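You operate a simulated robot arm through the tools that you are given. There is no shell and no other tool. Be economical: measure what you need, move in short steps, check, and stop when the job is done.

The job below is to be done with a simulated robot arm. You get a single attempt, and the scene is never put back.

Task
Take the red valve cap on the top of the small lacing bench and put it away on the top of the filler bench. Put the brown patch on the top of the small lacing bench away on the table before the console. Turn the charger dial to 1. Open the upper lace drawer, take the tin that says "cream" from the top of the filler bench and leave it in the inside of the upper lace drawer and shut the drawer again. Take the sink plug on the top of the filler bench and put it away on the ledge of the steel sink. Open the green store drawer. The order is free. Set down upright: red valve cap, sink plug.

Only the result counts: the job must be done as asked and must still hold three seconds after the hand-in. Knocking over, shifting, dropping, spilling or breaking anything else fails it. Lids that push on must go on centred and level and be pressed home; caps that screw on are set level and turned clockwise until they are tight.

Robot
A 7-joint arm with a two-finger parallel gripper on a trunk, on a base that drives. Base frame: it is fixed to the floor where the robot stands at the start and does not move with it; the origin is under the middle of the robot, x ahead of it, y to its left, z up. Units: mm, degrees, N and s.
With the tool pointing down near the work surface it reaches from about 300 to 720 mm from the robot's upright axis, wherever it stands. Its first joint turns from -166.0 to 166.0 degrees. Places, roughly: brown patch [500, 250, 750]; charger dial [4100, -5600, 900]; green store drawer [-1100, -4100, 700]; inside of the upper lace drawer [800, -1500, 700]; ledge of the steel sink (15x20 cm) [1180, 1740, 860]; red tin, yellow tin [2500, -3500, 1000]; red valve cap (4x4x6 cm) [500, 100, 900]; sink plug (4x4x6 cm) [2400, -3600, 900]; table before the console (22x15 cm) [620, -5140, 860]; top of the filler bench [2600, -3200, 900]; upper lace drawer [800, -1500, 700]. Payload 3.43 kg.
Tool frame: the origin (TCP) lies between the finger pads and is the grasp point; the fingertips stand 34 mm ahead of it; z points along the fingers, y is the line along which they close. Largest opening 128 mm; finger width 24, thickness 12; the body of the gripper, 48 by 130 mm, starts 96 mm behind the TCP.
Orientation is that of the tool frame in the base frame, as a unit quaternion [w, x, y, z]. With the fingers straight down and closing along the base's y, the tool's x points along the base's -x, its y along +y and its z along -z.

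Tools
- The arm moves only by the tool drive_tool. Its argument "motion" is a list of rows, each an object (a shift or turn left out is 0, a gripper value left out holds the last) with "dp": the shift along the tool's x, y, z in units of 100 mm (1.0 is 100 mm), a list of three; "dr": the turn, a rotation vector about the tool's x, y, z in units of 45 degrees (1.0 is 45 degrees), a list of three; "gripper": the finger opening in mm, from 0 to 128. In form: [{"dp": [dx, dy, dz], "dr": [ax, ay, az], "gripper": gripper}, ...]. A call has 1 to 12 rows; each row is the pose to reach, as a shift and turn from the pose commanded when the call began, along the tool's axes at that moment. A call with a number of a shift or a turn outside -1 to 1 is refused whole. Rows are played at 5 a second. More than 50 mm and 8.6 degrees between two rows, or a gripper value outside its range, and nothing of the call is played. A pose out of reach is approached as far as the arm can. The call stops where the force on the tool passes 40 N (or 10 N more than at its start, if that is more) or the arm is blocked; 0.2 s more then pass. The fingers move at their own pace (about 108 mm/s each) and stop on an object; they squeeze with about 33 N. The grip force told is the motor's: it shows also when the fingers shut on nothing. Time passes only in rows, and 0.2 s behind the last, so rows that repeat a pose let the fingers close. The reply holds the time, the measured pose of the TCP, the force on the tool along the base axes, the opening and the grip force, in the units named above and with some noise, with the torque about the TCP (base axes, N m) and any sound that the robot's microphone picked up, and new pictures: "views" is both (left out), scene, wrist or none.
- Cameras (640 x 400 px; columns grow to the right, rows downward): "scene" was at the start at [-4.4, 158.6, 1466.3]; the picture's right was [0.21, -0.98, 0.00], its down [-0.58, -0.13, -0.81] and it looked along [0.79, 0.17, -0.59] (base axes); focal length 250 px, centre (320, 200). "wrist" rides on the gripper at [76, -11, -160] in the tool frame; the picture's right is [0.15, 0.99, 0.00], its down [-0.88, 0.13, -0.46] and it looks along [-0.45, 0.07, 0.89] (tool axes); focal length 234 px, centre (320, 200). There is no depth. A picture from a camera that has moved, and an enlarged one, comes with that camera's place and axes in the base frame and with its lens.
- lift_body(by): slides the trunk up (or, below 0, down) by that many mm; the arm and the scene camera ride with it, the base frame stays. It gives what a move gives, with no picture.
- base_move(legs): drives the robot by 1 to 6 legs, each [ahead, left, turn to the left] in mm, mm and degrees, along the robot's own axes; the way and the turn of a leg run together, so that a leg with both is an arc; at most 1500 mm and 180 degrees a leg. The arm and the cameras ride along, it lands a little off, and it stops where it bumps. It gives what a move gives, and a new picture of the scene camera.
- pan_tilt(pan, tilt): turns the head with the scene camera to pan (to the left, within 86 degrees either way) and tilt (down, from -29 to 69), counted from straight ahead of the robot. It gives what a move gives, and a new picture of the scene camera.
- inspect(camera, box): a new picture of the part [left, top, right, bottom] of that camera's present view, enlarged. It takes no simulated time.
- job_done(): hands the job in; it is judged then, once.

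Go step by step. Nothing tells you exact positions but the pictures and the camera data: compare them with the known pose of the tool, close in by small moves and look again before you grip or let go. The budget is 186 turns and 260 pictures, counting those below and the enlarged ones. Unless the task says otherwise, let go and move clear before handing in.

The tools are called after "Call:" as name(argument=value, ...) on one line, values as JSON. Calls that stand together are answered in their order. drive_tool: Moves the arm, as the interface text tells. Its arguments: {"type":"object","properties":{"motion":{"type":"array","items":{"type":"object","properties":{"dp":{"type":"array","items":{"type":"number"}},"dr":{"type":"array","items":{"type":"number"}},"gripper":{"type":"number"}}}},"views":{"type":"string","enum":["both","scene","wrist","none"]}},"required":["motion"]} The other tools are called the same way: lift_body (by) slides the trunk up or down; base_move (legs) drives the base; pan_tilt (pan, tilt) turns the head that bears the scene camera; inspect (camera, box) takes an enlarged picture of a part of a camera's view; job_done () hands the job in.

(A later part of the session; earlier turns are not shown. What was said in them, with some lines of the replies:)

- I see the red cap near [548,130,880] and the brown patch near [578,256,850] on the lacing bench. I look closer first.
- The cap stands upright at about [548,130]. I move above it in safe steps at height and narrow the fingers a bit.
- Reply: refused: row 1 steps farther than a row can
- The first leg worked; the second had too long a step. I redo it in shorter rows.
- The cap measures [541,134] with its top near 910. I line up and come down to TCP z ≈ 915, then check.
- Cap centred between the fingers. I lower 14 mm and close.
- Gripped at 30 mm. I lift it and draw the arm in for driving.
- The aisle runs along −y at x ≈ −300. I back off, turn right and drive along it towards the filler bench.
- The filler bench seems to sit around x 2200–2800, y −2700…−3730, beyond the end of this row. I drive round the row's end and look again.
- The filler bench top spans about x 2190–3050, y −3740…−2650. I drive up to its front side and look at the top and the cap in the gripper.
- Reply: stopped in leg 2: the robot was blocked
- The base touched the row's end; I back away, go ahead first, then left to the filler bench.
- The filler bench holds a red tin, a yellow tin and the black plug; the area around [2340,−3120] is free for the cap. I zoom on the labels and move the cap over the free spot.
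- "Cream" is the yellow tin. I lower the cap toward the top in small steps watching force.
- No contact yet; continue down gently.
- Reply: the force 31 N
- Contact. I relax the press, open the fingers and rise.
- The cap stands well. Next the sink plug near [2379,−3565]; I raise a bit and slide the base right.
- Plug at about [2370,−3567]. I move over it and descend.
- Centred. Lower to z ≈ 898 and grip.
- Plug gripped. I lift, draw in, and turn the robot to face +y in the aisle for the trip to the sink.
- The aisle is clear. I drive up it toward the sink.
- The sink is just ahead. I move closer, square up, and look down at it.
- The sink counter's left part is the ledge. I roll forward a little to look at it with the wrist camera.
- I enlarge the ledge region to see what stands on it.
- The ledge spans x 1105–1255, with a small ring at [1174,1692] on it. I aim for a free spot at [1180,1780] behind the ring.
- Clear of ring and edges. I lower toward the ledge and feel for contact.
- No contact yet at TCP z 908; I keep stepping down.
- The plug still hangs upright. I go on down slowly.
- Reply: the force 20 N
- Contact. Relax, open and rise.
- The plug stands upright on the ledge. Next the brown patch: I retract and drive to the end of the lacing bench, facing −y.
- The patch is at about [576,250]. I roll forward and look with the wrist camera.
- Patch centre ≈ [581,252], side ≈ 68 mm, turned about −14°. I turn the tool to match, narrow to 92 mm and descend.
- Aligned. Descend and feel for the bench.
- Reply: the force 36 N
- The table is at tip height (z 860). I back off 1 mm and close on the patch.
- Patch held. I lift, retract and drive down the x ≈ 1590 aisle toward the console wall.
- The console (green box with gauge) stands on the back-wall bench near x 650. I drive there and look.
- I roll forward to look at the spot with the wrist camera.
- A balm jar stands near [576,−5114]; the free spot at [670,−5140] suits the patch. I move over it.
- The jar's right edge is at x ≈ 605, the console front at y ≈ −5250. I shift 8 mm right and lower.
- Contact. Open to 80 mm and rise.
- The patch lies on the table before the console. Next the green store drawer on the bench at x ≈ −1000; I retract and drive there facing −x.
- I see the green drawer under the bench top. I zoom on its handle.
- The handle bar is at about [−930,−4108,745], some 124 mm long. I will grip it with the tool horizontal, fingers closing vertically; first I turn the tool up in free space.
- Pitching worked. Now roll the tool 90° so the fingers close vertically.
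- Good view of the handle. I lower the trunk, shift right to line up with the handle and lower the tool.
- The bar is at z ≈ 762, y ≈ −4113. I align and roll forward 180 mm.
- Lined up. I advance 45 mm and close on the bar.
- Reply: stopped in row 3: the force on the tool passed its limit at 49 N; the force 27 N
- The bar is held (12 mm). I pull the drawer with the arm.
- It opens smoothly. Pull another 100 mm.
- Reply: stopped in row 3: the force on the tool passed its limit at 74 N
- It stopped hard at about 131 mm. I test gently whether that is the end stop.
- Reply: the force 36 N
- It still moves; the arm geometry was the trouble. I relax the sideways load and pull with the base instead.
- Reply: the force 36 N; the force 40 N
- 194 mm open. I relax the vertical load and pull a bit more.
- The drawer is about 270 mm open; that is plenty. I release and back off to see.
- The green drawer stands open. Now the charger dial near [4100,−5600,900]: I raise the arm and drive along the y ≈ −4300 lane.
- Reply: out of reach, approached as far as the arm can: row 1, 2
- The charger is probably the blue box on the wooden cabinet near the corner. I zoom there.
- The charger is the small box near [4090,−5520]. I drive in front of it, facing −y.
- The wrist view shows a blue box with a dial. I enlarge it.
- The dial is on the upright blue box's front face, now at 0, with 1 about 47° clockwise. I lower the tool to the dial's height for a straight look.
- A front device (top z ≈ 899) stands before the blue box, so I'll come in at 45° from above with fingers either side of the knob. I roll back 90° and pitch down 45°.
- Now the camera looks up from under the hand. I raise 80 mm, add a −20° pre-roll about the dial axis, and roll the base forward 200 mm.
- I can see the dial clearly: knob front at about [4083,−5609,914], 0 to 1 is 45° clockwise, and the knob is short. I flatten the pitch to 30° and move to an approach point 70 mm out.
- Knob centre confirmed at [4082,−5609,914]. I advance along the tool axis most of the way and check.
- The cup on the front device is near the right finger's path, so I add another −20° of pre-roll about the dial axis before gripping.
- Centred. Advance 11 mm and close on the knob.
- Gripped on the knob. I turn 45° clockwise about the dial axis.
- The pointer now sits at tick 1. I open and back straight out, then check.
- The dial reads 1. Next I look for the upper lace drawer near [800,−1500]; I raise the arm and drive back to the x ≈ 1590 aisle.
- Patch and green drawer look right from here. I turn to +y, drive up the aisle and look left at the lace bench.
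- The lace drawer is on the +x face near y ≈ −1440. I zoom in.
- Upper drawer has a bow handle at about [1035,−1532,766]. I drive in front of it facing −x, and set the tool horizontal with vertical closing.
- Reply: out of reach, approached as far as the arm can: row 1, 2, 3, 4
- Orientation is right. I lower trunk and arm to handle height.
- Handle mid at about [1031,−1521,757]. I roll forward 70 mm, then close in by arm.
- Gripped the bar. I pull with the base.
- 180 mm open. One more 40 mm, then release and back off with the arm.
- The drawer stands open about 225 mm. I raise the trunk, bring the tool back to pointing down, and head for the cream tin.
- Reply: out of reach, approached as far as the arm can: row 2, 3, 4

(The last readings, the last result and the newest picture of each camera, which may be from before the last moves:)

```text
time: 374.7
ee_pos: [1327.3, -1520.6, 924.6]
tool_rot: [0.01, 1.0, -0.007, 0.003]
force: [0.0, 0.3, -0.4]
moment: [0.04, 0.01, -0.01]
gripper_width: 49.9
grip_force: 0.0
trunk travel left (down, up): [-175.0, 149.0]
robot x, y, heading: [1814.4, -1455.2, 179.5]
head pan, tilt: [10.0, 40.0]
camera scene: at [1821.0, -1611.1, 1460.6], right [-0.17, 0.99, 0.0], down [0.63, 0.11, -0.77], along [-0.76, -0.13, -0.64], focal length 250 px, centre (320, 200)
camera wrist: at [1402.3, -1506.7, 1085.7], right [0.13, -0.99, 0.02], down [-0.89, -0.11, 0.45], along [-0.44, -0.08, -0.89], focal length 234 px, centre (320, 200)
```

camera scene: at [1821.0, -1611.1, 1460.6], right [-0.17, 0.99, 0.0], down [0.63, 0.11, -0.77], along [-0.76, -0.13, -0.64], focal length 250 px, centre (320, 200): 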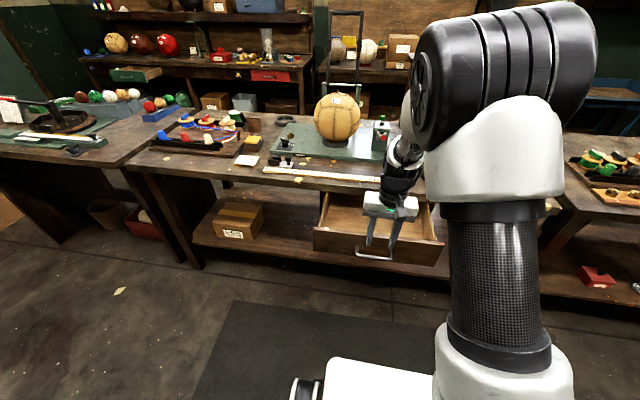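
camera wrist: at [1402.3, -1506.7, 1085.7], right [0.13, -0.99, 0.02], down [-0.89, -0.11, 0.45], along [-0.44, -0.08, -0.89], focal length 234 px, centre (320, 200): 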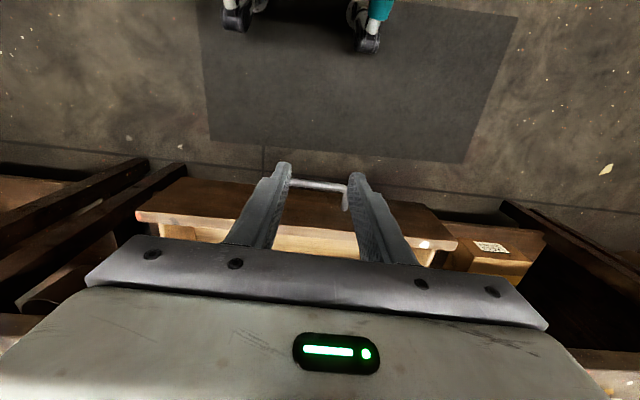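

The tool points down again. I raise it and drive round to the end of the filler bench to reach the yellow "cream" tin.

Call:
drive_tool(motion=[{"dp": [0, 0, -0.45], "dr": [0.025, 0, 0]}, {"dp": [0, 0, -0.9], "dr": [0.025, 0, 0]}, {"dp": [0, 0, -1], "dr": [0.025, 0, 0], "gripper": 120}], views="none")

Call:
base_move(legs=[[60, 0, 0], [0, 0, 90.4], [0, -180, 0], [1450, 0, 0], [1400, 0, 0]])

Call:
base_move(legs=[[0, 0, 90], [900, 0, 0], [0, 0, 90]])

Call:
pan_tilt(pan=5, tilt=38)

```text
time: 375.5
ee_pos: [1326.9, -1519.5, 1025.5]
tool_rot: [0.001, 1.0, -0.008, 0.004]
force: [-0.3, 0.0, 0.9]
moment: [0.01, 0.0, 0.0]
gripper_width: 120.0
grip_force: 0.1
trunk travel left (down, up): [-175.0, 149.0]
robot x, y, heading: [1815.7, -1456.9, 179.9]
head pan, tilt: [10.0, 40.0]
```

```text
time: 395.9
ee_pos: [1657.8, -4809.0, 1025.1]
tool_rot: [-0.002, 0.704, 0.711, 0.003]
force: [0.3, 0.1, 0.0]
moment: [0.01, 0.0, 0.01]
gripper_width: 120.1
grip_force: 0.0
trunk travel left (down, up): [-175.0, 149.0]
robot x, y, heading: [1582.9, -4323.5, -89.1]
head pan, tilt: [10.0, 40.0]
camera scene: at [1738.6, -4313.1, 1460.6], right [-0.98, -0.19, 0.0], down [-0.12, 0.63, -0.77], along [0.15, -0.75, -0.64], focal length 250 px, centre (320, 200)
```

scene: 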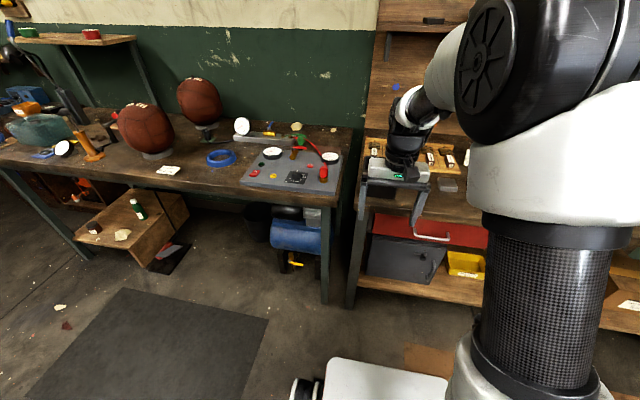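

```text
time: 408.4
ee_pos: [2409.7, -3812.6, 1024.6]
tool_rot: [-0.003, -0.703, 0.711, -0.002]
force: [1.2, -0.7, 0.1]
moment: [-0.01, -0.01, -0.01]
gripper_width: 120.0
grip_force: 0.0
trunk travel left (down, up): [-175.0, 149.0]
robot x, y, heading: [2472.3, -4301.5, 89.8]
head pan, tilt: [10.0, 40.0]
camera scene: at [2319.2, -4307.1, 1460.6], right [0.98, 0.17, 0.0], down [0.11, -0.63, -0.77], along [-0.13, 0.75, -0.64], focal length 250 px, centre (320, 200)
```

scene: 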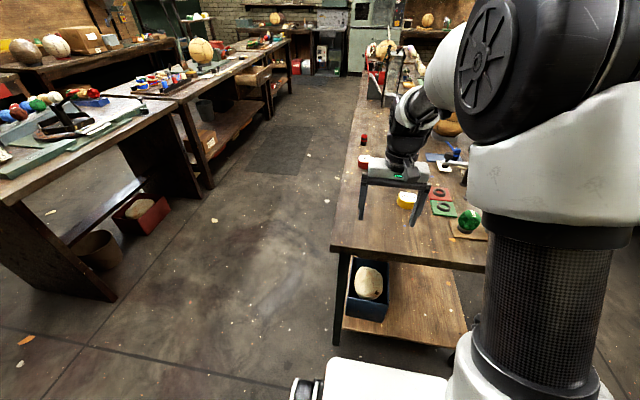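

```text
time: 409.0
ee_pos: [2409.3, -3813.0, 1025.4]
tool_rot: [-0.003, -0.703, 0.711, -0.002]
force: [0.5, 0.5, -0.3]
moment: [0.0, -0.05, 0.01]
gripper_width: 120.0
grip_force: 0.2
trunk travel left (down, up): [-175.0, 149.0]
robot x, y, heading: [2474.5, -4302.2, 90.0]
head pan, tilt: [5.0, 38.0]
camera scene: at [2326.4, -4304.9, 1463.6], right [1.0, 0.09, 0.0], down [0.05, -0.61, -0.79], along [-0.07, 0.78, -0.62], focal length 250 px, centre (320, 200)
```

scene: 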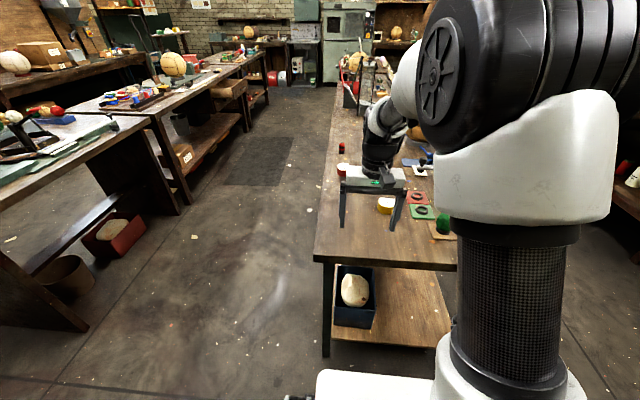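

The cream tin is near [2507,−3565]. I shift the base right and forward and look with the wrist camera.

Call:
base_move(legs=[[180, -98, 0]])

Call:
drive_tool(motion=[{"dp": [-0.3, 0, 0]}], views="wrist")

```text
time: 410.7
ee_pos: [2505.3, -3633.9, 1025.5]
tool_rot: [-0.003, -0.704, 0.71, -0.001]
force: [0.0, -0.5, 0.7]
moment: [0.0, 0.02, 0.0]
gripper_width: 120.3
grip_force: 0.1
trunk travel left (down, up): [-175.0, 149.0]
robot x, y, heading: [2568.0, -4121.3, 90.1]
head pan, tilt: [5.0, 38.0]
camera scene: at [2424.6, -4127.0, 1463.6], right [1.0, 0.09, 0.0], down [0.06, -0.61, -0.79], along [-0.07, 0.78, -0.62], focal length 250 px, centre (320, 200)
```

scene: 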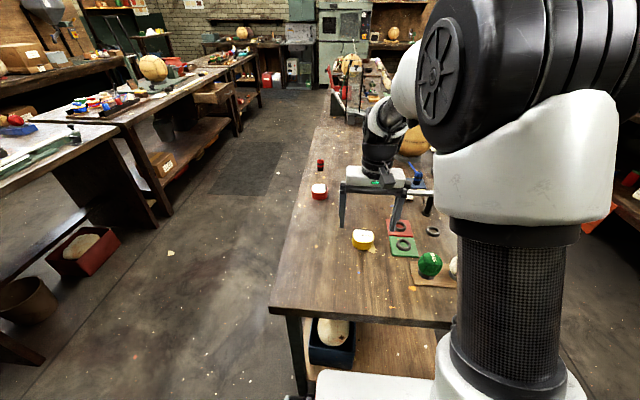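

```text
time: 411.1
ee_pos: [2505.1, -3602.7, 1025.4]
tool_rot: [-0.003, -0.704, 0.71, -0.002]
force: [-0.6, -0.4, 0.1]
moment: [0.04, -0.03, 0.02]
gripper_width: 120.1
grip_force: 0.1
trunk travel left (down, up): [-175.0, 149.0]
robot x, y, heading: [2573.2, -4125.2, 90.1]
head pan, tilt: [5.0, 38.0]
camera wrist: at [2516.2, -3678.5, 1185.1], right [-0.99, -0.14, 0.0], down [-0.12, 0.88, 0.45], along [-0.07, 0.44, -0.89], focal length 234 px, centre (320, 200)
```

wrist: 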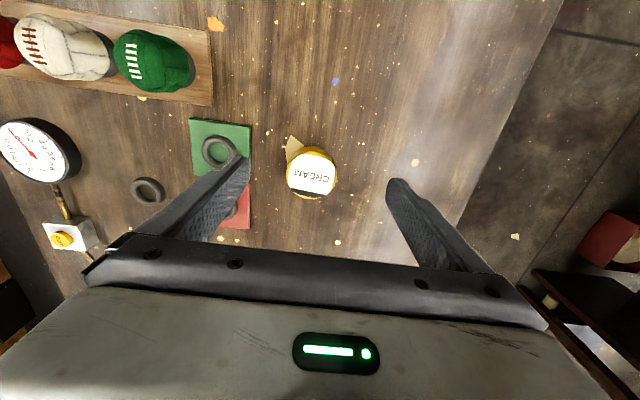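

Tin top centre ≈ [2510,−3573], about 63 mm across. I set 90 mm opening and descend over it.

Call:
drive_tool(motion=[{"dp": [-0.3, -0.05, 0], "gripper": 92}, {"dp": [-0.3, -0.05, 0.45]}, {"dp": [-0.3, -0.05, 0.85]}], views="wrist")

```text
time: 411.9
ee_pos: [2511.4, -3573.8, 939.5]
tool_rot: [-0.003, -0.705, 0.709, -0.001]
force: [0.2, -0.7, 0.0]
moment: [0.03, -0.02, 0.01]
gripper_width: 92.0
grip_force: 0.0
trunk travel left (down, up): [-175.0, 149.0]
robot x, y, heading: [2574.8, -4119.1, 90.2]
head pan, tilt: [5.0, 38.0]
camera wrist: at [2522.6, -3648.9, 1100.0], right [-0.99, -0.14, 0.0], down [-0.12, 0.88, 0.45], along [-0.07, 0.45, -0.89], focal length 234 px, centre (320, 200)
```

wrist: 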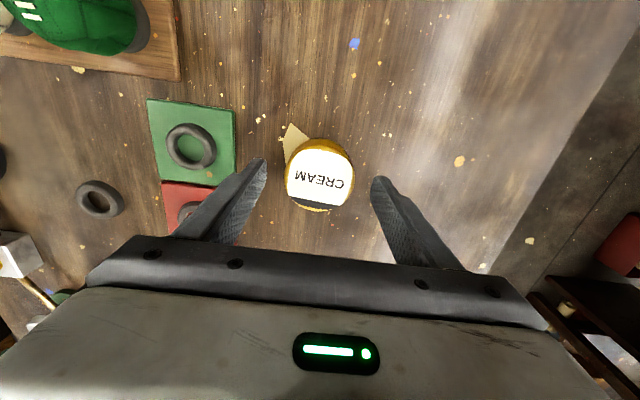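

Centred; final descent and grip.

Call:
drive_tool(motion=[{"dp": [-0.05, 0.0, 0.2]}, {"dp": [-0.05, 0, 0.4]}, {"dp": [-0.05, 0, 0.4], "gripper": 40}, {"dp": [-0.05, 0, 0.4]}, {"dp": [-0.05, 0, 0.4]}, {"dp": [-0.05, 0, 0.4]}], views="wrist")

```text
time: 413.3
ee_pos: [2511.4, -3568.9, 898.7]
tool_rot: [-0.003, -0.705, 0.71, -0.002]
force: [-0.4, 0.0, -0.5]
moment: [-0.01, 0.01, 0.0]
gripper_width: 66.5
grip_force: 32.6
trunk travel left (down, up): [-175.0, 149.0]
robot x, y, heading: [2576.4, -4121.6, 90.6]
head pan, tilt: [5.0, 38.0]
camera wrist: at [2522.8, -3644.1, 1059.4], right [-0.99, -0.14, 0.0], down [-0.12, 0.88, 0.45], along [-0.07, 0.45, -0.89], focal length 234 px, centre (320, 200)
```

wrist: 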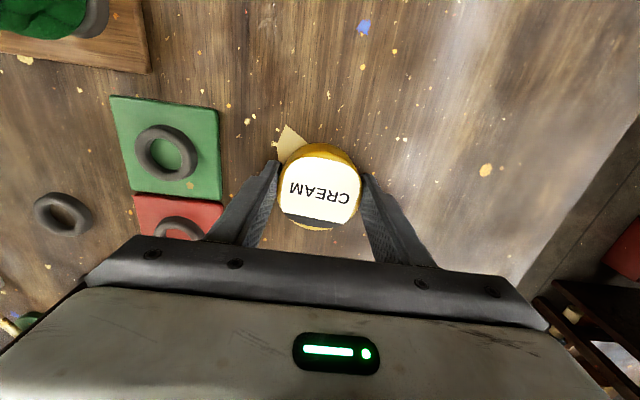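

Tin gripped. I lift it and drive back to the open lace drawer.

Call:
drive_tool(motion=[{"dp": [0, 0, -0.3]}, {"dp": [0, 0, -0.65]}, {"dp": [0, 0, -1]}], views="none")

Call:
drive_tool(motion=[{"dp": [0.2, 0, -0.3]}, {"dp": [0.5, 0, -0.5]}], views="none")

Call:
base_move(legs=[[-200, 0, 0], [0, 0, 89.6], [920, 0, 0], [0, 0, -90]])

Call:
base_move(legs=[[1450, 0, 0], [1200, 0, 0]])

```text
time: 414.1
ee_pos: [2511.6, -3569.2, 998.0]
tool_rot: [-0.003, -0.705, 0.71, -0.002]
force: [0.0, -0.6, -1.4]
moment: [0.01, 0.02, 0.02]
gripper_width: 66.5
grip_force: 33.2
trunk travel left (down, up): [-175.0, 149.0]
robot x, y, heading: [2571.8, -4124.2, 90.2]
head pan, tilt: [5.0, 38.0]
```

```text
time: 414.7
ee_pos: [2510.1, -3617.8, 1048.8]
tool_rot: [-0.004, -0.705, 0.71, -0.002]
force: [-0.2, 0.4, -1.7]
moment: [0.0, 0.01, 0.01]
gripper_width: 66.6
grip_force: 33.1
trunk travel left (down, up): [-175.0, 149.0]
robot x, y, heading: [2571.9, -4124.8, 90.0]
head pan, tilt: [5.0, 38.0]
```

```text
time: 428.4
ee_pos: [1605.4, -3796.8, 1049.1]
tool_rot: [-0.003, -0.7, 0.714, -0.002]
force: [-0.6, -0.2, -1.6]
moment: [0.01, 0.01, -0.02]
gripper_width: 66.4
grip_force: 33.4
trunk travel left (down, up): [-175.0, 149.0]
robot x, y, heading: [1660.0, -4303.0, 89.6]
head pan, tilt: [5.0, 38.0]
camera scene: at [1513.9, -4304.1, 1463.6], right [1.0, 0.08, 0.0], down [0.05, -0.61, -0.79], along [-0.06, 0.79, -0.62], focal length 250 px, centre (320, 200)
```

scene: 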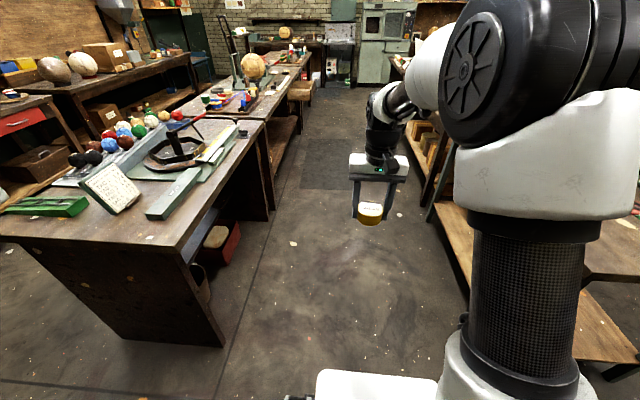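

```text
time: 441.4
ee_pos: [1611.5, -1115.1, 1049.3]
tool_rot: [-0.003, -0.704, 0.71, -0.002]
force: [-1.5, 0.3, -1.4]
moment: [0.02, -0.03, -0.01]
gripper_width: 66.2
grip_force: 32.9
trunk travel left (down, up): [-175.0, 149.0]
robot x, y, heading: [1674.0, -1619.0, 90.3]
head pan, tilt: [5.0, 38.0]
camera scene: at [1524.2, -1624.3, 1463.6], right [1.0, 0.09, 0.0], down [0.05, -0.61, -0.79], along [-0.07, 0.78, -0.62], focal length 250 px, centre (320, 200)
```

scene: 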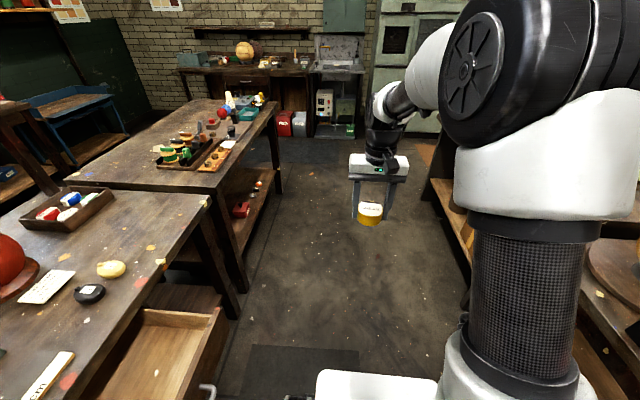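

I move up, step away from the drawer and turn to face it.

Call:
base_move(legs=[[150, -80, 0], [0, 0, 89.7]])

Call:
pan_tilt(pan=15, tilt=40)

Call:
inspect(camera="wrist", box=[0, 0, 640, 400])

```text
time: 446.9
ee_pos: [1249.1, -1535.9, 1048.7]
tool_rot: [0.0, 1.0, -0.001, 0.003]
force: [0.0, 0.4, -1.8]
moment: [0.02, -0.03, 0.03]
gripper_width: 66.1
grip_force: 33.4
trunk travel left (down, up): [-175.0, 149.0]
robot x, y, heading: [1753.8, -1471.7, -179.5]
head pan, tilt: [5.0, 38.0]
camera scene: at [1757.8, -1619.6, 1463.6], right [-0.1, 1.0, 0.0], down [0.61, 0.06, -0.79], along [-0.78, -0.08, -0.62], focal length 250 px, centre (320, 200)
```

scene: 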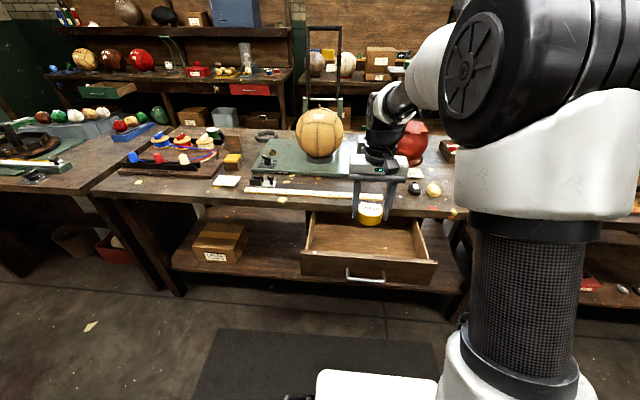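

```text
time: 447.6
ee_pos: [1248.4, -1535.3, 1049.5]
tool_rot: [0.001, 1.0, -0.001, 0.003]
force: [0.3, -0.3, -1.2]
moment: [0.0, -0.02, -0.04]
gripper_width: 66.2
grip_force: 33.0
trunk travel left (down, up): [-175.0, 149.0]
robot x, y, heading: [1752.9, -1472.3, -179.6]
head pan, tilt: [15.0, 40.0]
camera scene: at [1761.8, -1634.0, 1460.6], right [-0.27, 0.96, 0.0], down [0.62, 0.17, -0.77], along [-0.74, -0.2, -0.64], focal length 250 px, centre (320, 200)
```

scene: 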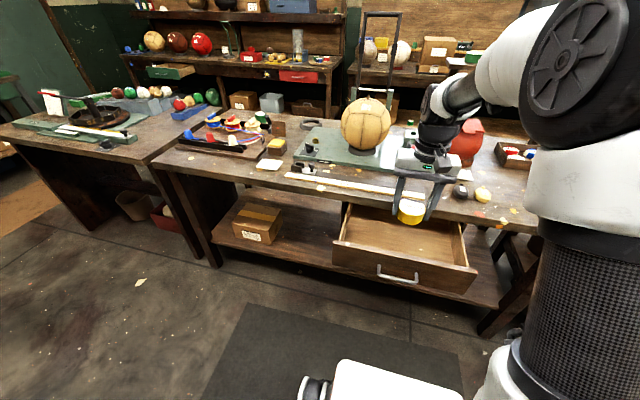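

```text
1.00 times, centred on (320, 200) of wrist (not enlarged: the box is as wide or as high as the picture)
camera zoom: at [1323.7, -1524.5, 1208.9], right [0.15, -0.99, 0.0], down [-0.88, -0.13, 0.45], along [-0.44, -0.07, -0.89], focal length 234 px, centre (320, 200)
```

zoom: 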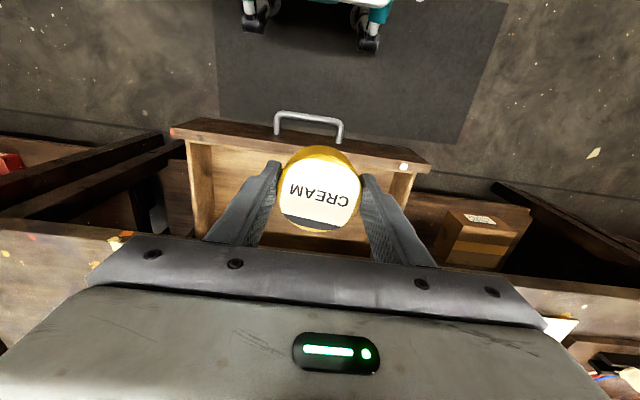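

Drawer interior spans x ≈ 1020–1207, y ≈ −1690…−1350. I move the tin over [1115,−1525] and lower the trunk.

Call:
drive_tool(motion=[{"dp": [-0.45, -0.05, 0]}, {"dp": [-0.9, -0.1, 0]}, {"dp": [-1, -0.1, 0]}], views="none")

Call:
drive_tool(motion=[{"dp": [-0.33, 0, 0]}], views="none")

Call:
lift_body(by=-150)

Call:
drive_tool(motion=[{"dp": [0, 0, 0.2]}, {"dp": [0, 0, 0.4]}], views="both")

```text
time: 448.4
ee_pos: [1150.8, -1525.2, 1045.9]
tool_rot: [0.001, 1.0, -0.001, 0.003]
force: [0.0, -0.7, -1.0]
moment: [0.02, 0.0, -0.03]
gripper_width: 66.4
grip_force: 32.9
trunk travel left (down, up): [-175.0, 149.0]
robot x, y, heading: [1748.4, -1473.0, -179.4]
head pan, tilt: [15.0, 40.0]
```

```text
time: 448.8
ee_pos: [1117.3, -1526.9, 1046.0]
tool_rot: [0.001, 1.0, -0.001, 0.003]
force: [0.3, -0.5, 0.2]
moment: [0.0, 0.06, 0.02]
gripper_width: 66.2
grip_force: 33.4
trunk travel left (down, up): [-175.0, 149.0]
robot x, y, heading: [1750.3, -1473.0, -179.6]
head pan, tilt: [15.0, 40.0]
```

```text
time: 450.5
ee_pos: [1115.8, -1526.2, 895.7]
tool_rot: [0.001, 1.0, 0.0, 0.003]
force: [-0.1, 0.1, -2.0]
moment: [0.01, -0.03, 0.01]
gripper_width: 66.3
grip_force: 33.0
trunk travel left (down, up): [-25.0, 299.0]
robot x, y, heading: [1756.4, -1469.1, -179.5]
head pan, tilt: [15.0, 40.0]
```

```text
time: 451.1
ee_pos: [1116.8, -1527.8, 856.5]
tool_rot: [0.001, 1.0, -0.001, 0.005]
force: [-0.3, -0.3, -2.0]
moment: [-0.04, 0.0, 0.01]
gripper_width: 66.3
grip_force: 33.0
trunk travel left (down, up): [-25.0, 299.0]
robot x, y, heading: [1749.0, -1472.8, -179.4]
head pan, tilt: [15.0, 40.0]
camera scene: at [1761.9, -1634.1, 1310.6], right [-0.27, 0.96, 0.0], down [0.62, 0.17, -0.77], along [-0.74, -0.21, -0.64], focal length 250 px, centre (320, 200)
camera wrist: at [1191.9, -1515.3, 1016.9], right [0.15, -0.99, 0.0], down [-0.88, -0.13, 0.45], along [-0.44, -0.07, -0.89], focal length 234 px, centre (320, 200)
```

scene: 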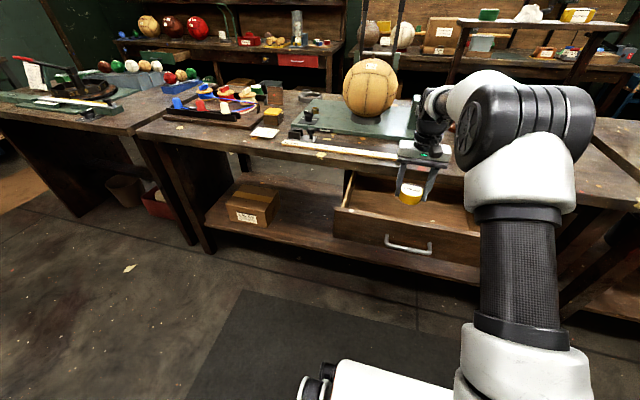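
wrist: 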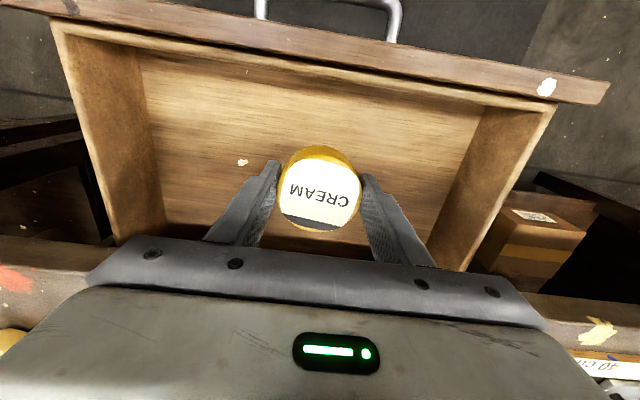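

The tin hangs over the drawer's interior. I lower it in.

Call:
drive_tool(motion=[{"dp": [0.12, 0, 0.3]}, {"dp": [0.12, 0, 0.55]}, {"dp": [0.12, 0, 0.75]}], views="wrist")

Call:
drive_tool(motion=[{"dp": [0, 0, 0.03]}, {"dp": [0, 0, 0.06]}, {"dp": [0, 0, 0.08]}], views="none")

```text
time: 451.9
ee_pos: [1130.4, -1527.9, 779.6]
tool_rot: [0.0, 1.0, 0.0, 0.003]
force: [0.6, 0.7, -1.6]
moment: [-0.03, -0.02, 0.01]
gripper_width: 66.3
grip_force: 32.4
trunk travel left (down, up): [-25.0, 299.0]
robot x, y, heading: [1751.9, -1472.4, -179.7]
head pan, tilt: [15.0, 40.0]
camera wrist: at [1204.7, -1516.6, 940.6], right [0.15, -0.99, 0.0], down [-0.88, -0.13, 0.45], along [-0.44, -0.07, -0.89], focal length 234 px, centre (320, 200)
```

wrist: 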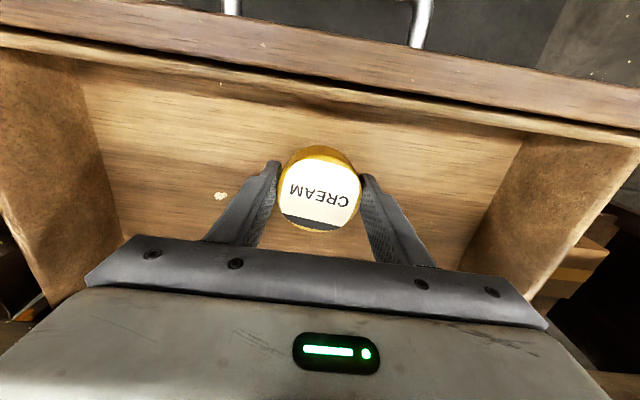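

```text
time: 452.7
ee_pos: [1129.3, -1527.3, 773.7]
tool_rot: [0.001, 1.0, -0.001, 0.004]
force: [-0.7, -0.1, -1.1]
moment: [0.01, -0.02, 0.0]
gripper_width: 66.5
grip_force: 32.9
trunk travel left (down, up): [-25.0, 299.0]
robot x, y, heading: [1755.6, -1471.9, -179.7]
head pan, tilt: [15.0, 40.0]
```

Call:
drive_tool(motion=[{"dp": [0, 0, 0.03]}, {"dp": [0, 0, 0.06]}, {"dp": [0, 0, 0.08]}, {"dp": [0, 0, 0.1]}], views="none")

Call:
drive_tool(motion=[{"dp": [0, 0, 0.02]}, {"dp": [0, 0, 0.04]}, {"dp": [0, 0, 0.06]}], views="none")

```text
time: 453.7
ee_pos: [1129.9, -1527.0, 763.7]
tool_rot: [0.001, 1.0, 0.001, 0.004]
force: [-0.4, 0.1, -1.2]
moment: [0.02, 0.01, 0.0]
gripper_width: 66.2
grip_force: 33.1
trunk travel left (down, up): [-25.0, 299.0]
robot x, y, heading: [1749.2, -1470.8, -179.5]
head pan, tilt: [15.0, 40.0]
```

```text
time: 454.5
ee_pos: [1130.5, -1527.1, 757.0]
tool_rot: [0.001, 1.0, 0.0, 0.003]
force: [-0.9, 0.0, -1.3]
moment: [0.0, -0.01, 0.04]
gripper_width: 66.3
grip_force: 33.1
trunk travel left (down, up): [-25.0, 299.0]
robot x, y, heading: [1752.2, -1471.6, -179.2]
head pan, tilt: [15.0, 40.0]
```

Still no contact; continue.

Call:
drive_tool(motion=[{"dp": [0, 0, 0.02]}, {"dp": [0, 0, 0.04]}, {"dp": [0, 0, 0.06]}, {"dp": [0, 0, 0.08]}], views="none")

Call:
drive_tool(motion=[{"dp": [0, 0, 0.02]}, {"dp": [0, 0, 0.04]}], views="none")

Call:
inspect(camera="scene", box=[320, 140, 480, 260])

```text
time: 455.5
ee_pos: [1128.6, -1526.6, 753.3]
tool_rot: [0.001, 1.0, 0.001, -0.001]
force: [-1.4, -1.7, 29.3]
moment: [-0.06, 0.19, 0.09]
gripper_width: 66.5
grip_force: 33.4
trunk travel left (down, up): [-25.0, 299.0]
robot x, y, heading: [1754.1, -1473.3, -179.5]
head pan, tilt: [15.0, 40.0]
```

```text
time: 456.3
ee_pos: [1127.2, -1527.4, 750.3]
tool_rot: [0.002, 1.0, 0.0, -0.002]
force: [-1.8, 0.7, 13.4]
moment: [0.09, -0.26, 0.04]
gripper_width: 66.5
grip_force: 32.6
trunk travel left (down, up): [-25.0, 299.0]
robot x, y, heading: [1755.4, -1475.1, -179.3]
head pan, tilt: [15.0, 40.0]
stopped in row 2: the force on the tool passed its limit at 40 N (the readings are from after the stop); the commanded pose is now the measured one
```

```text
3.33 times, centred on (400, 200) of scene
camera zoom: at [1762.7, -1634.0, 1310.0], right [-0.27, 0.96, 0.0], down [0.62, 0.17, -0.77], along [-0.74, -0.21, -0.64], focal length 832 px, centre (53, 200)
```

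zoom: 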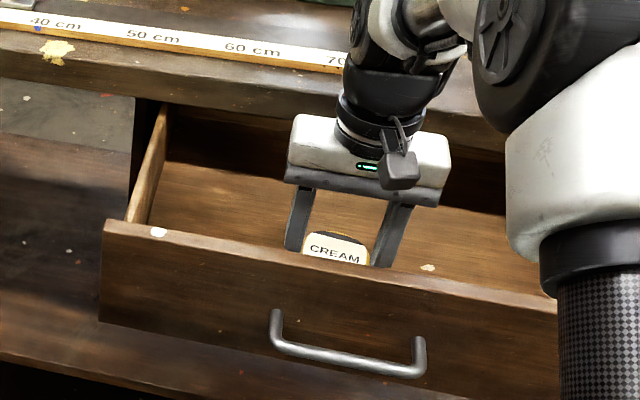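

Tin touches the drawer floor. Relax, open and rise.

Call:
drive_tool(motion=[{"dp": [0, 0, -0.01]}, {"dp": [0, 0, -0.01], "gripper": 92}, {"dp": [0, 0, -0.01]}, {"dp": [0, 0, -0.03]}, {"dp": [0, 0, -0.4]}, {"dp": [0, 0, -0.8]}, {"dp": [0, 0, -1]}], views="wrist")

```text
time: 457.9
ee_pos: [1128.0, -1526.9, 846.7]
tool_rot: [0.001, 1.0, 0.0, 0.001]
force: [0.5, 0.7, -0.6]
moment: [-0.01, -0.02, 0.02]
gripper_width: 91.7
grip_force: 0.1
trunk travel left (down, up): [-25.0, 299.0]
robot x, y, heading: [1752.1, -1473.4, -179.7]
head pan, tilt: [15.0, 40.0]
camera wrist: at [1204.4, -1515.3, 1007.4], right [0.15, -0.99, 0.0], down [-0.88, -0.13, 0.45], along [-0.45, -0.07, -0.89], focal length 234 px, centre (320, 200)
```

wrist: 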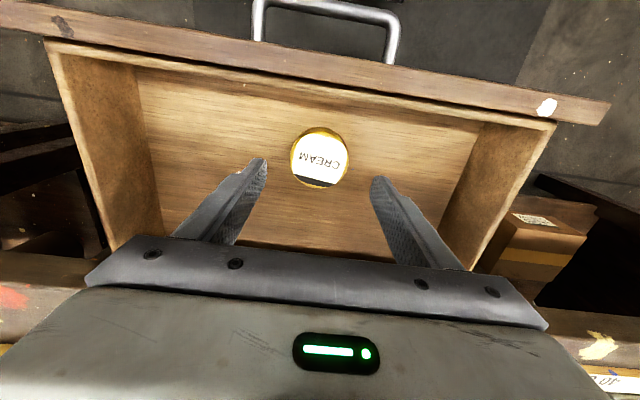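

The tin rests in the drawer. Now I close the fingers, go round in front of the handle to push the drawer shut.

Call:
drive_tool(motion=[{"dp": [0, 0, -0.4], "gripper": 92}, {"dp": [0.3, 0, -0.5], "gripper": 0}, {"dp": [0.7, 0, -0.5]}, {"dp": [1, 0, -0.5]}], views="none")

Call:
drive_tool(motion=[{"dp": [0.4, 0, 0]}, {"dp": [0.8, 0, 0]}], views="none")

Call:
drive_tool(motion=[{"dp": [0, 0, 0.4]}, {"dp": [0, 0, 0.8]}, {"dp": [0, 0, 1]}], views="both")

```text
time: 458.9
ee_pos: [1228.3, -1526.9, 898.6]
tool_rot: [0.001, 1.0, -0.001, 0.001]
force: [0.4, -0.6, 0.3]
moment: [0.05, -0.03, 0.01]
gripper_width: 0.0
grip_force: 33.4
trunk travel left (down, up): [-25.0, 299.0]
robot x, y, heading: [1752.6, -1469.9, -179.5]
head pan, tilt: [15.0, 40.0]
```

```text
time: 459.5
ee_pos: [1309.5, -1526.9, 898.9]
tool_rot: [0.002, 1.0, 0.0, 0.001]
force: [0.1, -0.2, 0.1]
moment: [0.02, -0.04, 0.01]
gripper_width: 0.1
grip_force: 33.5
trunk travel left (down, up): [-25.0, 299.0]
robot x, y, heading: [1753.5, -1477.4, -179.6]
head pan, tilt: [15.0, 40.0]
```

```text
time: 460.3
ee_pos: [1309.0, -1525.5, 796.8]
tool_rot: [0.002, 1.0, 0.001, 0.001]
force: [0.8, 0.2, 0.5]
moment: [-0.01, -0.01, 0.0]
gripper_width: 0.0
grip_force: 33.1
trunk travel left (down, up): [-25.0, 299.0]
robot x, y, heading: [1754.9, -1477.0, -179.6]
head pan, tilt: [15.0, 40.0]
camera scene: at [1762.1, -1634.1, 1310.6], right [-0.27, 0.96, 0.0], down [0.62, 0.17, -0.77], along [-0.74, -0.21, -0.64], focal length 250 px, centre (320, 200)
camera wrist: at [1384.6, -1514.0, 957.1], right [0.15, -0.99, 0.0], down [-0.88, -0.13, 0.45], along [-0.45, -0.07, -0.89], focal length 234 px, centre (320, 200)
```

scene: 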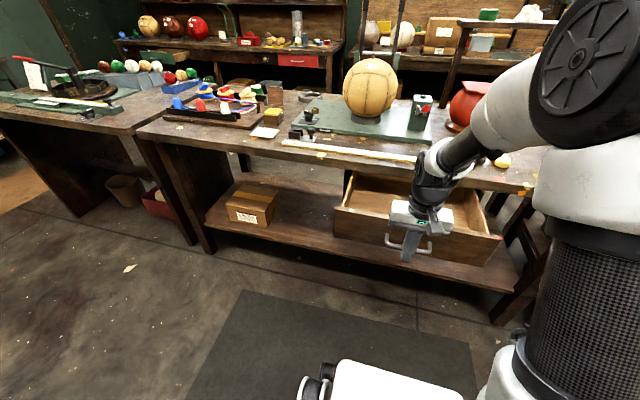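
wrist: 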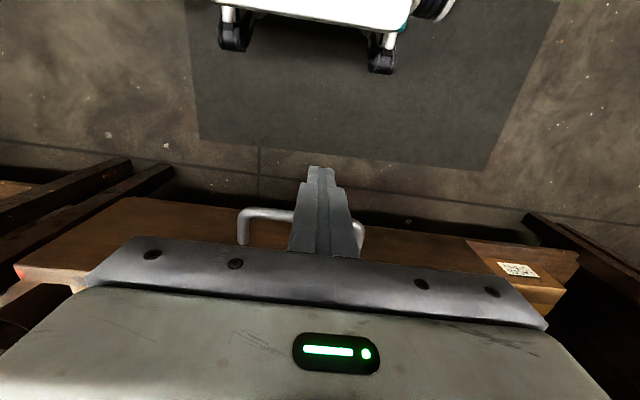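

I lower 15 mm and push.

Call:
drive_tool(motion=[{"dp": [0, -0.1, 0.15]}], views="none")

Call:
drive_tool(motion=[{"dp": [-0.15, 0, 0]}, {"dp": [-0.3, 0, 0]}, {"dp": [-0.45, 0, 0]}, {"dp": [-0.6, 0, 0]}, {"dp": [-0.75, 0, 0]}, {"dp": [-0.9, 0, 0]}], views="scene")

```text
time: 460.7
ee_pos: [1308.2, -1516.4, 783.3]
tool_rot: [0.002, 1.0, 0.0, 0.001]
force: [0.4, 0.4, -0.4]
moment: [0.0, 0.02, -0.01]
gripper_width: 0.0
grip_force: 32.8
trunk travel left (down, up): [-25.0, 299.0]
robot x, y, heading: [1754.4, -1472.5, -179.4]
head pan, tilt: [15.0, 40.0]
```

```text
time: 462.1
ee_pos: [1218.3, -1517.8, 782.8]
tool_rot: [0.002, 1.0, 0.0, 0.0]
force: [-0.8, 0.6, -1.0]
moment: [0.04, -0.02, 0.01]
gripper_width: 0.1
grip_force: 32.9
trunk travel left (down, up): [-25.0, 299.0]
robot x, y, heading: [1751.4, -1472.1, -179.6]
head pan, tilt: [15.0, 40.0]
camera scene: at [1762.0, -1634.1, 1310.6], right [-0.27, 0.96, 0.0], down [0.62, 0.17, -0.77], along [-0.74, -0.21, -0.64], focal length 250 px, centre (320, 200)
```

scene: 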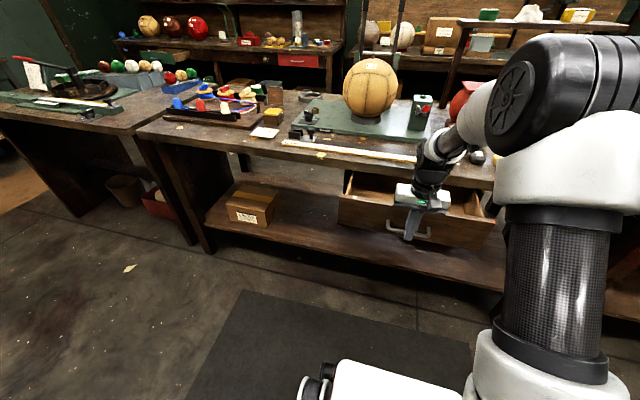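

The drawer is moving in smoothly. I keep pushing with the arm.

Call:
drive_tool(motion=[{"dp": [-0.15, 0, 0]}, {"dp": [-0.3, 0, 0]}, {"dp": [-0.45, 0, 0]}, {"dp": [-0.6, 0, 0]}, {"dp": [-0.75, 0, 0]}, {"dp": [-0.9, 0, 0]}, {"dp": [-1, 0, 0]}], views="both")

```text
time: 463.7
ee_pos: [1118.6, -1517.8, 781.3]
tool_rot: [0.002, 1.0, 0.0, 0.001]
force: [0.1, 0.4, -0.2]
moment: [-0.02, 0.0, -0.03]
gripper_width: 0.0
grip_force: 32.6
trunk travel left (down, up): [-25.0, 299.0]
robot x, y, heading: [1754.2, -1474.9, -179.3]
head pan, tilt: [15.0, 40.0]
camera scene: at [1762.0, -1634.1, 1310.6], right [-0.27, 0.96, 0.0], down [0.62, 0.17, -0.77], along [-0.74, -0.21, -0.64], focal length 250 px, centre (320, 200)
camera wrist: at [1194.0, -1506.1, 941.7], right [0.15, -0.99, 0.0], down [-0.88, -0.13, 0.46], along [-0.45, -0.07, -0.89], focal length 234 px, centre (320, 200)
```

scene: 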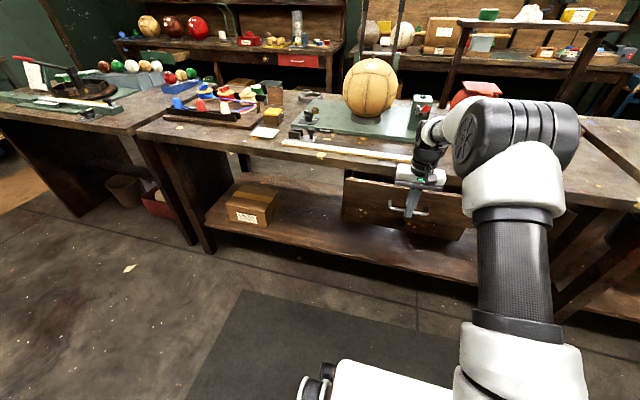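
wrist: 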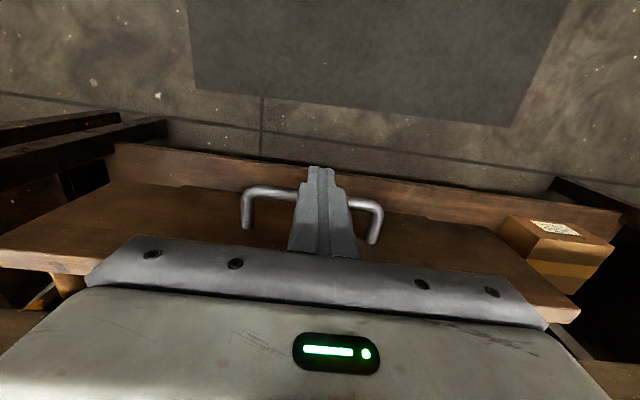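

Nearly shut. I advance the base 40 mm, then finish with the arm under force watch.

Call:
base_move(legs=[[35, 0, 0]])

Call:
drive_tool(motion=[{"dp": [-0.06, 0, 0]}, {"dp": [-0.12, 0, 0]}, {"dp": [-0.18, 0, 0]}, {"dp": [-0.24, 0, 0]}, {"dp": [-0.3, 0, 0]}, {"dp": [-0.36, 0, 0]}, {"dp": [-0.42, 0, 0]}, {"dp": [-0.48, 0, 0]}], views="both")

```text
time: 464.5
ee_pos: [1083.9, -1518.7, 783.3]
tool_rot: [0.002, 1.0, 0.0, 0.001]
force: [-1.5, -0.1, 0.7]
moment: [-0.01, 0.01, 0.03]
gripper_width: 0.2
grip_force: 32.7
trunk travel left (down, up): [-25.0, 299.0]
robot x, y, heading: [1716.5, -1471.3, -179.4]
head pan, tilt: [15.0, 40.0]
camera scene: at [1727.3, -1634.4, 1310.6], right [-0.27, 0.96, 0.0], down [0.62, 0.17, -0.77], along [-0.74, -0.2, -0.64], focal length 250 px, centre (320, 200)
```

scene: 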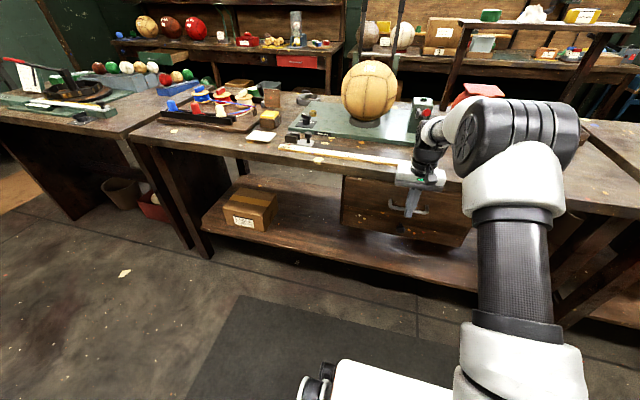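

```text
time: 466.0
ee_pos: [1052.0, -1518.3, 780.1]
tool_rot: [0.002, 1.0, 0.001, 0.012]
force: [9.2, -1.1, 4.3]
moment: [-0.01, -0.15, 0.03]
gripper_width: 0.0
grip_force: 33.3
trunk travel left (down, up): [-25.0, 299.0]
robot x, y, heading: [1718.7, -1474.7, -179.7]
head pan, tilt: [15.0, 40.0]
stopped in row 7: the force on the tool passed its limit at 46 N (the readings are from after the stop); the commanded pose is now the measured one
camera scene: at [1728.8, -1634.4, 1310.6], right [-0.27, 0.96, 0.0], down [0.62, 0.17, -0.77], along [-0.74, -0.21, -0.64], focal length 250 px, centre (320, 200)
camera wrist: at [1125.3, -1506.8, 941.5], right [0.15, -0.99, 0.01], down [-0.89, -0.13, 0.43], along [-0.43, -0.07, -0.9], focal length 234 px, centre (320, 200)
```

scene: 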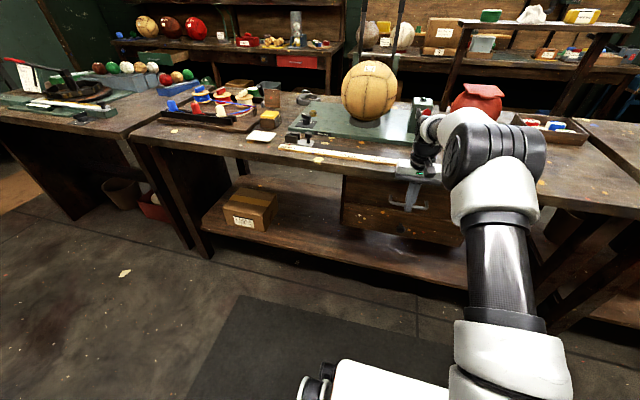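
wrist: 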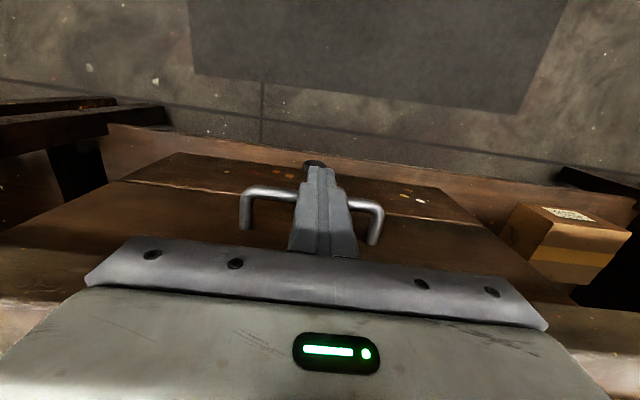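

It stopped where the shut position was expected. I back off and inspect the drawer front.

Call:
drive_tool(motion=[{"dp": [0.3, 0, 0]}, {"dp": [0.7, 0, 0]}, {"dp": [1, 0, 0]}], views="wrist")

Call:
base_move(legs=[[-90, 0, 0]])

Call:
inspect(camera="scene", box=[320, 140, 500, 260])

```text
time: 466.8
ee_pos: [1150.3, -1520.7, 780.7]
tool_rot: [0.0, 1.0, -0.001, 0.011]
force: [-0.1, 1.0, -0.1]
moment: [0.01, -0.02, 0.01]
gripper_width: 0.0
grip_force: 33.1
trunk travel left (down, up): [-25.0, 299.0]
robot x, y, heading: [1716.1, -1469.3, -179.4]
head pan, tilt: [15.0, 40.0]
camera wrist: at [1223.4, -1508.0, 943.2], right [0.15, -0.99, 0.01], down [-0.89, -0.13, 0.44], along [-0.43, -0.07, -0.9], focal length 234 px, centre (320, 200)
```

wrist: 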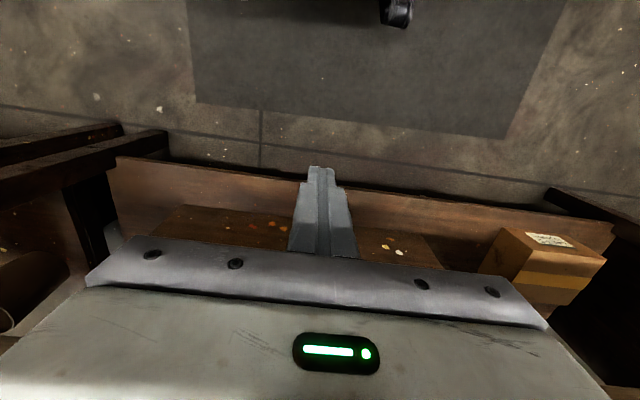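

```text
time: 467.9
ee_pos: [1238.3, -1518.8, 780.9]
tool_rot: [0.0, 1.0, -0.001, 0.01]
force: [0.1, 0.3, 0.4]
moment: [0.0, 0.01, 0.01]
gripper_width: 0.1
grip_force: 33.5
trunk travel left (down, up): [-25.0, 299.0]
robot x, y, heading: [1805.3, -1472.4, -179.6]
head pan, tilt: [15.0, 40.0]
camera scene: at [1816.2, -1633.7, 1310.6], right [-0.27, 0.96, 0.0], down [0.62, 0.17, -0.77], along [-0.74, -0.2, -0.64], focal length 250 px, centre (320, 200)
```

scene: 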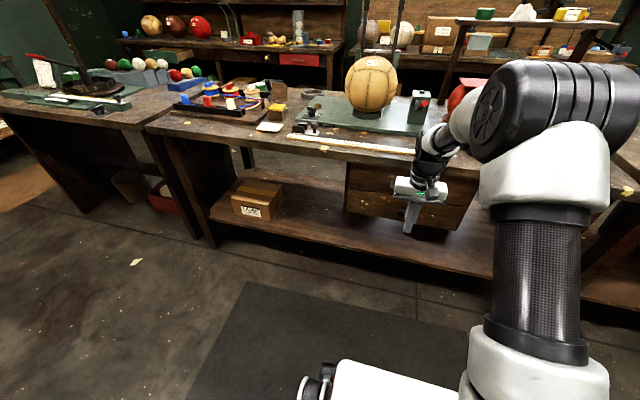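

```text
3.33 times, centred on (410, 200) of scene
camera zoom: at [1816.2, -1633.7, 1310.6], right [-0.27, 0.96, 0.0], down [0.62, 0.17, -0.77], along [-0.74, -0.2, -0.64], focal length 832 px, centre (20, 200)
```

zoom: 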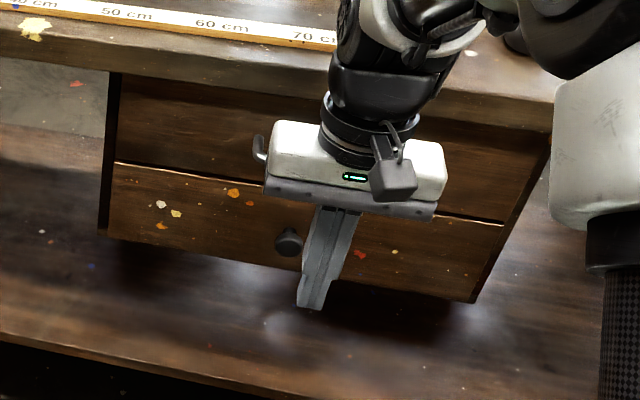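

The upper lace drawer is shut flush with the tin inside, the arm is clear, and the other parts all looked right when last seen. I hand in.

Call:
job_done()

```text
The job is handed in.
```

I did all six parts and handed the job in; I don't have the verdict yet.

- **Red valve cap:** standing upright on the filler bench.
- **Brown patch:** lying flat on the table before the console.
- **Charger dial:** pointing at 1.
- **Cream tin:** in the upper lace drawer, which is shut flush.
- **Sink plug:** standing upright on the steel sink's ledge.
- **Green store drawer:** open about 270 mm.

The base bumped the end of a bench once early on. I saw nothing shifted, but I did not look closely there afterwards.
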